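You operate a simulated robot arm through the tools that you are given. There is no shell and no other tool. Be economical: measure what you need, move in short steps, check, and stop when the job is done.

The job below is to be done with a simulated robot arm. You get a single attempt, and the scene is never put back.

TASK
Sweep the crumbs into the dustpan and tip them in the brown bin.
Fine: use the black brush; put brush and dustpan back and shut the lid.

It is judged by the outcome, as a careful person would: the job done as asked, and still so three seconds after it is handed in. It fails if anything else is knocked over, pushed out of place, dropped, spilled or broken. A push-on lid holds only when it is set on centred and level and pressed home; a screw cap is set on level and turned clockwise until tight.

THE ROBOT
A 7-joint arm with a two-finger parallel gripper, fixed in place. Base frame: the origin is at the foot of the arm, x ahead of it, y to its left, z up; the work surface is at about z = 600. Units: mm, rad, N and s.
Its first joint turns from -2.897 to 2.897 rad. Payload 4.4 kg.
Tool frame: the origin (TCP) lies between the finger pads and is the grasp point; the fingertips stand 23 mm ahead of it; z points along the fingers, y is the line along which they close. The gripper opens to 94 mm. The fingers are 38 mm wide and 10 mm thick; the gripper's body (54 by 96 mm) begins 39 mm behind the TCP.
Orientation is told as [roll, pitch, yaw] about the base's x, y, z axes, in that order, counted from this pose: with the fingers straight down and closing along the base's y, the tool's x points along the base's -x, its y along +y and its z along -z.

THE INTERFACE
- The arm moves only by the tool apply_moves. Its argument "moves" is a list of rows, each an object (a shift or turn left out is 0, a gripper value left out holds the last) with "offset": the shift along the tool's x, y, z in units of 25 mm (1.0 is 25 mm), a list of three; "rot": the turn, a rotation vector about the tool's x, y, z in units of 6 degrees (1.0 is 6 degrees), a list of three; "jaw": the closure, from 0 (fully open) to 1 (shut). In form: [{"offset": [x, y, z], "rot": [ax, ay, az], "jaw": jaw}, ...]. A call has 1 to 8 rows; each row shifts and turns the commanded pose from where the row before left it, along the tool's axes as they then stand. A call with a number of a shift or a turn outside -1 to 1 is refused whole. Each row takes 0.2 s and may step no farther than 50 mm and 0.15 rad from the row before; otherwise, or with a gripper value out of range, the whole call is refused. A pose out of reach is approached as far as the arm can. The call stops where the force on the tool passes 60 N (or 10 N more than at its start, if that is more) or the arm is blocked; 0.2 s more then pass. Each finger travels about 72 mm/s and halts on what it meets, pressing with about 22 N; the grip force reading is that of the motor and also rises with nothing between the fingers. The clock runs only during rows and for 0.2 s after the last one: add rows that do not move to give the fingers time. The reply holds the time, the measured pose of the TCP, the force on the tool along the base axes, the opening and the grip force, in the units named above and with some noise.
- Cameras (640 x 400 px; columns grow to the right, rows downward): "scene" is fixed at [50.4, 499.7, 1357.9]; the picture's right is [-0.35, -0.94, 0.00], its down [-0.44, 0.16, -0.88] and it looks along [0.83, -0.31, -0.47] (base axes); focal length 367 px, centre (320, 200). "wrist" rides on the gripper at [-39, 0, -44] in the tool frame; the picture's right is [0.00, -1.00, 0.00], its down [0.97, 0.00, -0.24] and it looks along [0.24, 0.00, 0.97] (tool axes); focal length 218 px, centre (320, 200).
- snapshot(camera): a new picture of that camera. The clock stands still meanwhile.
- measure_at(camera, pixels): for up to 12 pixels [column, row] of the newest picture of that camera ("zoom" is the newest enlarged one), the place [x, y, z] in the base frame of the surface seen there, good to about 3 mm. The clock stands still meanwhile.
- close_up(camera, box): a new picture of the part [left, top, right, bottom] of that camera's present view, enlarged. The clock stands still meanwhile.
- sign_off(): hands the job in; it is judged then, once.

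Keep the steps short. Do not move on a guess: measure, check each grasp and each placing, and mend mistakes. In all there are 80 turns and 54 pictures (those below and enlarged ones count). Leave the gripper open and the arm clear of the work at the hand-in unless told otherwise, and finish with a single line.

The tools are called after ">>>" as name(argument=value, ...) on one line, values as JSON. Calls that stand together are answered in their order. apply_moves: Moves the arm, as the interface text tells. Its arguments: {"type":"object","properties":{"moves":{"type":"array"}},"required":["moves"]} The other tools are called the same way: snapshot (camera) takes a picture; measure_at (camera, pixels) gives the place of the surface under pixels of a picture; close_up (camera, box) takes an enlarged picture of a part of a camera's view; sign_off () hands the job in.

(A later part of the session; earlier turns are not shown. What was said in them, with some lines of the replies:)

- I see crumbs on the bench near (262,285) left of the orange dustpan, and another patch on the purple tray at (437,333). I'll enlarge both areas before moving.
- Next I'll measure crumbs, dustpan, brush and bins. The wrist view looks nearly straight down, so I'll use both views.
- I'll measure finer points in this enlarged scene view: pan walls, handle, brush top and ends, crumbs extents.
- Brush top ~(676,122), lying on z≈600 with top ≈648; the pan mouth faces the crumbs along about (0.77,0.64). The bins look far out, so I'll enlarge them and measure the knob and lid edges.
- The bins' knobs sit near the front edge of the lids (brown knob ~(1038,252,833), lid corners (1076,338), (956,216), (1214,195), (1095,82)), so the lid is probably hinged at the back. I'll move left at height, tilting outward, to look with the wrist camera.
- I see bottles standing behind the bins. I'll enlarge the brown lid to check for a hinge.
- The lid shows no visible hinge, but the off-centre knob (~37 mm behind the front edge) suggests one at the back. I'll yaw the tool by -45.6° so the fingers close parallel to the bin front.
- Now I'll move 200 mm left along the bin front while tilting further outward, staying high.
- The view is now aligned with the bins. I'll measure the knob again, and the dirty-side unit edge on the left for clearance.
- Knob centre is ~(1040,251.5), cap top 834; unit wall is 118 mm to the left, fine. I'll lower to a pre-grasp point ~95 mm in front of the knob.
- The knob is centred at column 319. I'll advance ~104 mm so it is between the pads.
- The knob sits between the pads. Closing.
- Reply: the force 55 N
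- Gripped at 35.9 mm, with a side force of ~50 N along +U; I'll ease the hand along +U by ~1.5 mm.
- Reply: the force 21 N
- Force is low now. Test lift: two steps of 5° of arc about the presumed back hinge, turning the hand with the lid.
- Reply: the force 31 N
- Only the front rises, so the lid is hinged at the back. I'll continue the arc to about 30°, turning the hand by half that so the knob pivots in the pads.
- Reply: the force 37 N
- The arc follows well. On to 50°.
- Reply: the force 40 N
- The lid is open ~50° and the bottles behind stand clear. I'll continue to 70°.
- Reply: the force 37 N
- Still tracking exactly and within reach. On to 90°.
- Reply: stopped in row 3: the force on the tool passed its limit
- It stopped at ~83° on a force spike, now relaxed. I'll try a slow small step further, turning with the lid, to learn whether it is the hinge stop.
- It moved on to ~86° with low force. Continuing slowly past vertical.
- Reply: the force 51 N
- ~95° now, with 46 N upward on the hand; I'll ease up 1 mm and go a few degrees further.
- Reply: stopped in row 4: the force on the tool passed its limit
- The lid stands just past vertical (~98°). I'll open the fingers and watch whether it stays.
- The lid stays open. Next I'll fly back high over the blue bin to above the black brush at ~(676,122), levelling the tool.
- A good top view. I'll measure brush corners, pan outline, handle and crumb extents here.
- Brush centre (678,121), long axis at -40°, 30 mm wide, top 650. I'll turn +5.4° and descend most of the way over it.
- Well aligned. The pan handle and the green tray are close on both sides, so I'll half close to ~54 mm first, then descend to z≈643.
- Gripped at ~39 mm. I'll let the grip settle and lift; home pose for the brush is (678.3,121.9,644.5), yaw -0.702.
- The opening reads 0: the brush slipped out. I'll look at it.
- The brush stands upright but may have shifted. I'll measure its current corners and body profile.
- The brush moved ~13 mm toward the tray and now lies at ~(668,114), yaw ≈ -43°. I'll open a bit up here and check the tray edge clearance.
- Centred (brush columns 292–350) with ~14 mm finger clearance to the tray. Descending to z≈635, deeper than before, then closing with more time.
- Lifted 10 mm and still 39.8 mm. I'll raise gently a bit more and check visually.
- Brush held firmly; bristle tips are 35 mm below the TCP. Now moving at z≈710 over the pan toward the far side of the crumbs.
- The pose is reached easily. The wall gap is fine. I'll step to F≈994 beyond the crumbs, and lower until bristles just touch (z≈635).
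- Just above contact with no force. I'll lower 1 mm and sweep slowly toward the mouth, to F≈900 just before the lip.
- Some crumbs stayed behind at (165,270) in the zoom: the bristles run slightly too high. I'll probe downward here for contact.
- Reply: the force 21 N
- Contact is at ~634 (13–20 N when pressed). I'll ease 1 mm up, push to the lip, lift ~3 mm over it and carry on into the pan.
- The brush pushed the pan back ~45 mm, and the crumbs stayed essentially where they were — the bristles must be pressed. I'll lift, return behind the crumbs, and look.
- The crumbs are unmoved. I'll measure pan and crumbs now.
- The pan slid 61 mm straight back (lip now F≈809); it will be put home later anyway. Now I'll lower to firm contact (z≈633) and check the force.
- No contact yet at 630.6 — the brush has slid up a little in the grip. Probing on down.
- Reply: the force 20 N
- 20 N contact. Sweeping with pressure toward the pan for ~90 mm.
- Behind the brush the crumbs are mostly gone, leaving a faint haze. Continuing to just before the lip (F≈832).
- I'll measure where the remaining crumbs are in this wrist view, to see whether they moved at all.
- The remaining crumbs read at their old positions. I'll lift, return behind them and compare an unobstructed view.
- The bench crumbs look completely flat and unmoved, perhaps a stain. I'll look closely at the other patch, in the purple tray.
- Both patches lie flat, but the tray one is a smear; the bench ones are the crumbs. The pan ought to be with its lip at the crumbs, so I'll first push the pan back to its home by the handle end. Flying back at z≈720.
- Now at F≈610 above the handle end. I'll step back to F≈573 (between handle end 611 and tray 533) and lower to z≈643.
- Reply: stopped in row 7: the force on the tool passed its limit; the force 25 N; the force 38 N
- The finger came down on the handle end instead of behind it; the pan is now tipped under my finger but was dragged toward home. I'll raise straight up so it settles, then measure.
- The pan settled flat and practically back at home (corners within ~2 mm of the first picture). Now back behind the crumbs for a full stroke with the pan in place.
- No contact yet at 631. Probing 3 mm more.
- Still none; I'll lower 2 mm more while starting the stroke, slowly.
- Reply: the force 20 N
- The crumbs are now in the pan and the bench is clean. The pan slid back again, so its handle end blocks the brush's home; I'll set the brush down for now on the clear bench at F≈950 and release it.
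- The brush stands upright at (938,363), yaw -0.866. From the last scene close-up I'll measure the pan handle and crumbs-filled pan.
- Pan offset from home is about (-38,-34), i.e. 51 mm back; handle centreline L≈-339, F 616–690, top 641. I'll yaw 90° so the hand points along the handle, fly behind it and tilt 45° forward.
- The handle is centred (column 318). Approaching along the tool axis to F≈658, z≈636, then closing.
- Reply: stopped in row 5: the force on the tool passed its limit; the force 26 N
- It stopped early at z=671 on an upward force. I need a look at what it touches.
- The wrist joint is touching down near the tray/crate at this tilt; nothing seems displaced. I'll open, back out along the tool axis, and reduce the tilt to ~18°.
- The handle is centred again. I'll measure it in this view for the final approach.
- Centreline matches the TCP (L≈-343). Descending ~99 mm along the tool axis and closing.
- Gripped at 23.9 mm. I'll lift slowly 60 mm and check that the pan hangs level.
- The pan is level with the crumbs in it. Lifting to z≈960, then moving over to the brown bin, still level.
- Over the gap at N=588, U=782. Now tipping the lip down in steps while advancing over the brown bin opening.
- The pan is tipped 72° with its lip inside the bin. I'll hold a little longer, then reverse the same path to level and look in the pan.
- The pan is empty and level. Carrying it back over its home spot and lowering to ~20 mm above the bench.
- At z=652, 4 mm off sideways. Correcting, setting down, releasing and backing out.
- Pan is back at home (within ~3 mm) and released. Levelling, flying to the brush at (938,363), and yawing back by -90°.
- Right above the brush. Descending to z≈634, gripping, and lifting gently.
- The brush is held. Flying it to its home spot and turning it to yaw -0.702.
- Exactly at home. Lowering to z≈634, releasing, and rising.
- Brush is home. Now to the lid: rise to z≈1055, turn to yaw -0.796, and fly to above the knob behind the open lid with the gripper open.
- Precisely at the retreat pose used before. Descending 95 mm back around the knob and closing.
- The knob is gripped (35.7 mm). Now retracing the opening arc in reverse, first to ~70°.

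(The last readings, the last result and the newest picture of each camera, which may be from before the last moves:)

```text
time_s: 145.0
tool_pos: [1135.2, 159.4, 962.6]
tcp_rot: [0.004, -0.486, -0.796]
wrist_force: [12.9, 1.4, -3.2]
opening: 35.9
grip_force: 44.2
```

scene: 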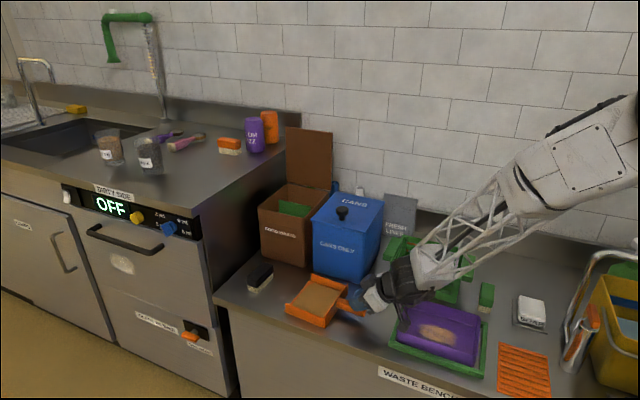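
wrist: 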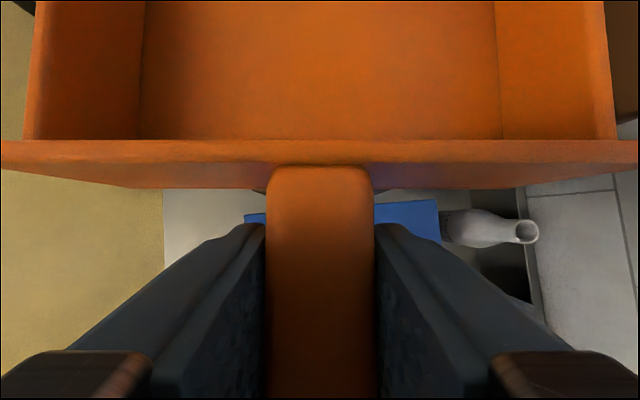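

Exactly on the earlier waypoint with low force. Continuing down to ~30°.

>>> apply_moves(moves=[{"offset": [0.56, 0, -0.155], "rot": [0, -0.542, 0]}, {"offset": [0.565, 0, -0.14], "rot": [0, -0.542, 0]}, {"offset": [0.57, 0, -0.108], "rot": [0, -0.542, 0]}, {"offset": [0.583, 0, -0.09], "rot": [0, -0.542, 0]}, {"offset": [0.58, 0, -0.083], "rot": [0, -0.417, 0]}, {"offset": [0.58, 0, -0.053], "rot": [0, -0.417, 0]}, {"offset": [0.585, 0, -0.034], "rot": [0, -0.417, 0]}, {"offset": [0.59, 0, -0.006], "rot": [0, -0.417, 0]}])

>>> apply_moves(moves=[{"offset": [0.576, 0, 0.01], "rot": [0, -0.417, 0]}, {"offset": [0.58, 0, 0.033], "rot": [0, -0.417, 0]}, {"offset": [0.576, 0, 0.063], "rot": [0, -0.417, 0]}, {"offset": [0.572, 0, 0.085], "rot": [0, -0.417, 0]}, {"offset": [0.56, 0, 0.06], "rot": [0, -0.83, 0]}, {"offset": [0.5, 0, 0.05], "rot": [0, -0.83, 0]}, {"offset": [0.06, 0, 0.01]}, {}])

```text
time_s: 146.9
tool_pos: [1065.1, 228.6, 905.7]
tcp_rot: [0.002, -0.885, -0.797]
wrist_force: [-13.5, -12.9, 4.2]
opening: 35.9
grip_force: 44.8
stopped in row 8: the force on the tool passed its limit (the readings are from after the stop); the commanded pose is now the measured one
```

```text
time_s: 148.7
tool_pos: [1038.7, 256.0, 828.9]
tcp_rot: [0.006, -1.231, -0.803]
wrist_force: [1.4, -53.1, -7.0]
opening: 36.1
grip_force: 44.8
5 turns are left
```

The lid is down at the original knob height (828.9 vs 828.3). Opening, backing straight out and up, then checking with the last pictures.

>>> apply_moves(moves=[{"jaw": 0}, {"jaw": 0}, {"jaw": 0}, {"jaw": 0}, {"offset": [0, 0, -0.6]}, {"offset": [0, 0, -0.9]}, {"offset": [0, 0, -0.9]}, {"offset": [0, 0, -0.9]}])

>>> apply_moves(moves=[{"offset": [0, 0, -0.9]}, {"offset": [-0.9, 0, -0.3]}, {"offset": [-0.9, 0, -0.3]}, {"offset": [-0.9, -0.5, -0.3]}, {"offset": [-0.9, -0.5, -0.3]}, {"offset": [-0.9, -1, -0.3]}, {"offset": [-0.9, -1, -0.3]}, {"offset": [-0.9, -1, -0.3]}])

>>> snapshot(camera="scene")

>>> measure_at(camera="scene", pixels=[[284, 197], [258, 206], [303, 216], [297, 269], [270, 297], [346, 302], [370, 317]])

```text
time_s: 150.5
tool_pos: [984.7, 314.2, 854.0]
tcp_rot: [0.006, -1.231, -0.802]
wrist_force: [-0.8, -0.8, -0.5]
opening: 93.8
grip_force: 0.0
```

```text
time_s: 152.3
tool_pos: [898.3, 257.2, 1031.1]
tcp_rot: [0.002, -1.233, -0.796]
wrist_force: [-0.3, 0.2, -0.3]
opening: 94.0
grip_force: 0.1
```

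```text
1 pictures are left
```

scene: 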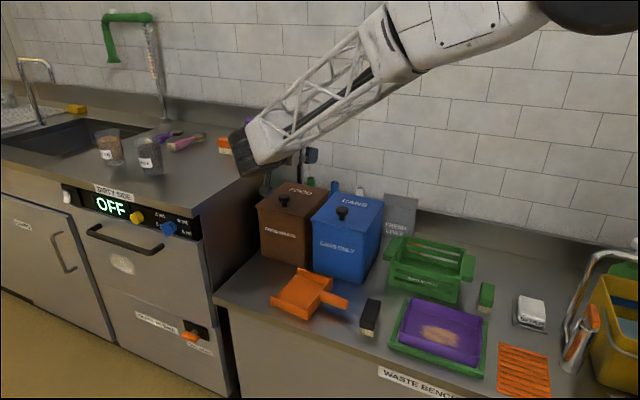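

```text
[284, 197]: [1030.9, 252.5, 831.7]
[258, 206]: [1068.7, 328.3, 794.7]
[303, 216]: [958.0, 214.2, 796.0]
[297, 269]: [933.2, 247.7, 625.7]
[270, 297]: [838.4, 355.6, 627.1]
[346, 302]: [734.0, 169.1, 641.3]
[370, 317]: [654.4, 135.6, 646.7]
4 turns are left
```

The lid is shut (knob at z≈832, edges at ≈795, as at the start). Pan and brush are back in place and the bench is clean. The gripper is open and the arm is clear, so I'm handing in.

>>> sign_off()

```text
The job is handed in.
```

The crumbs were swept with the black brush and tipped into the brown bin, the brush and dustpan are back within a few mm of where they started, and the lid is shut.
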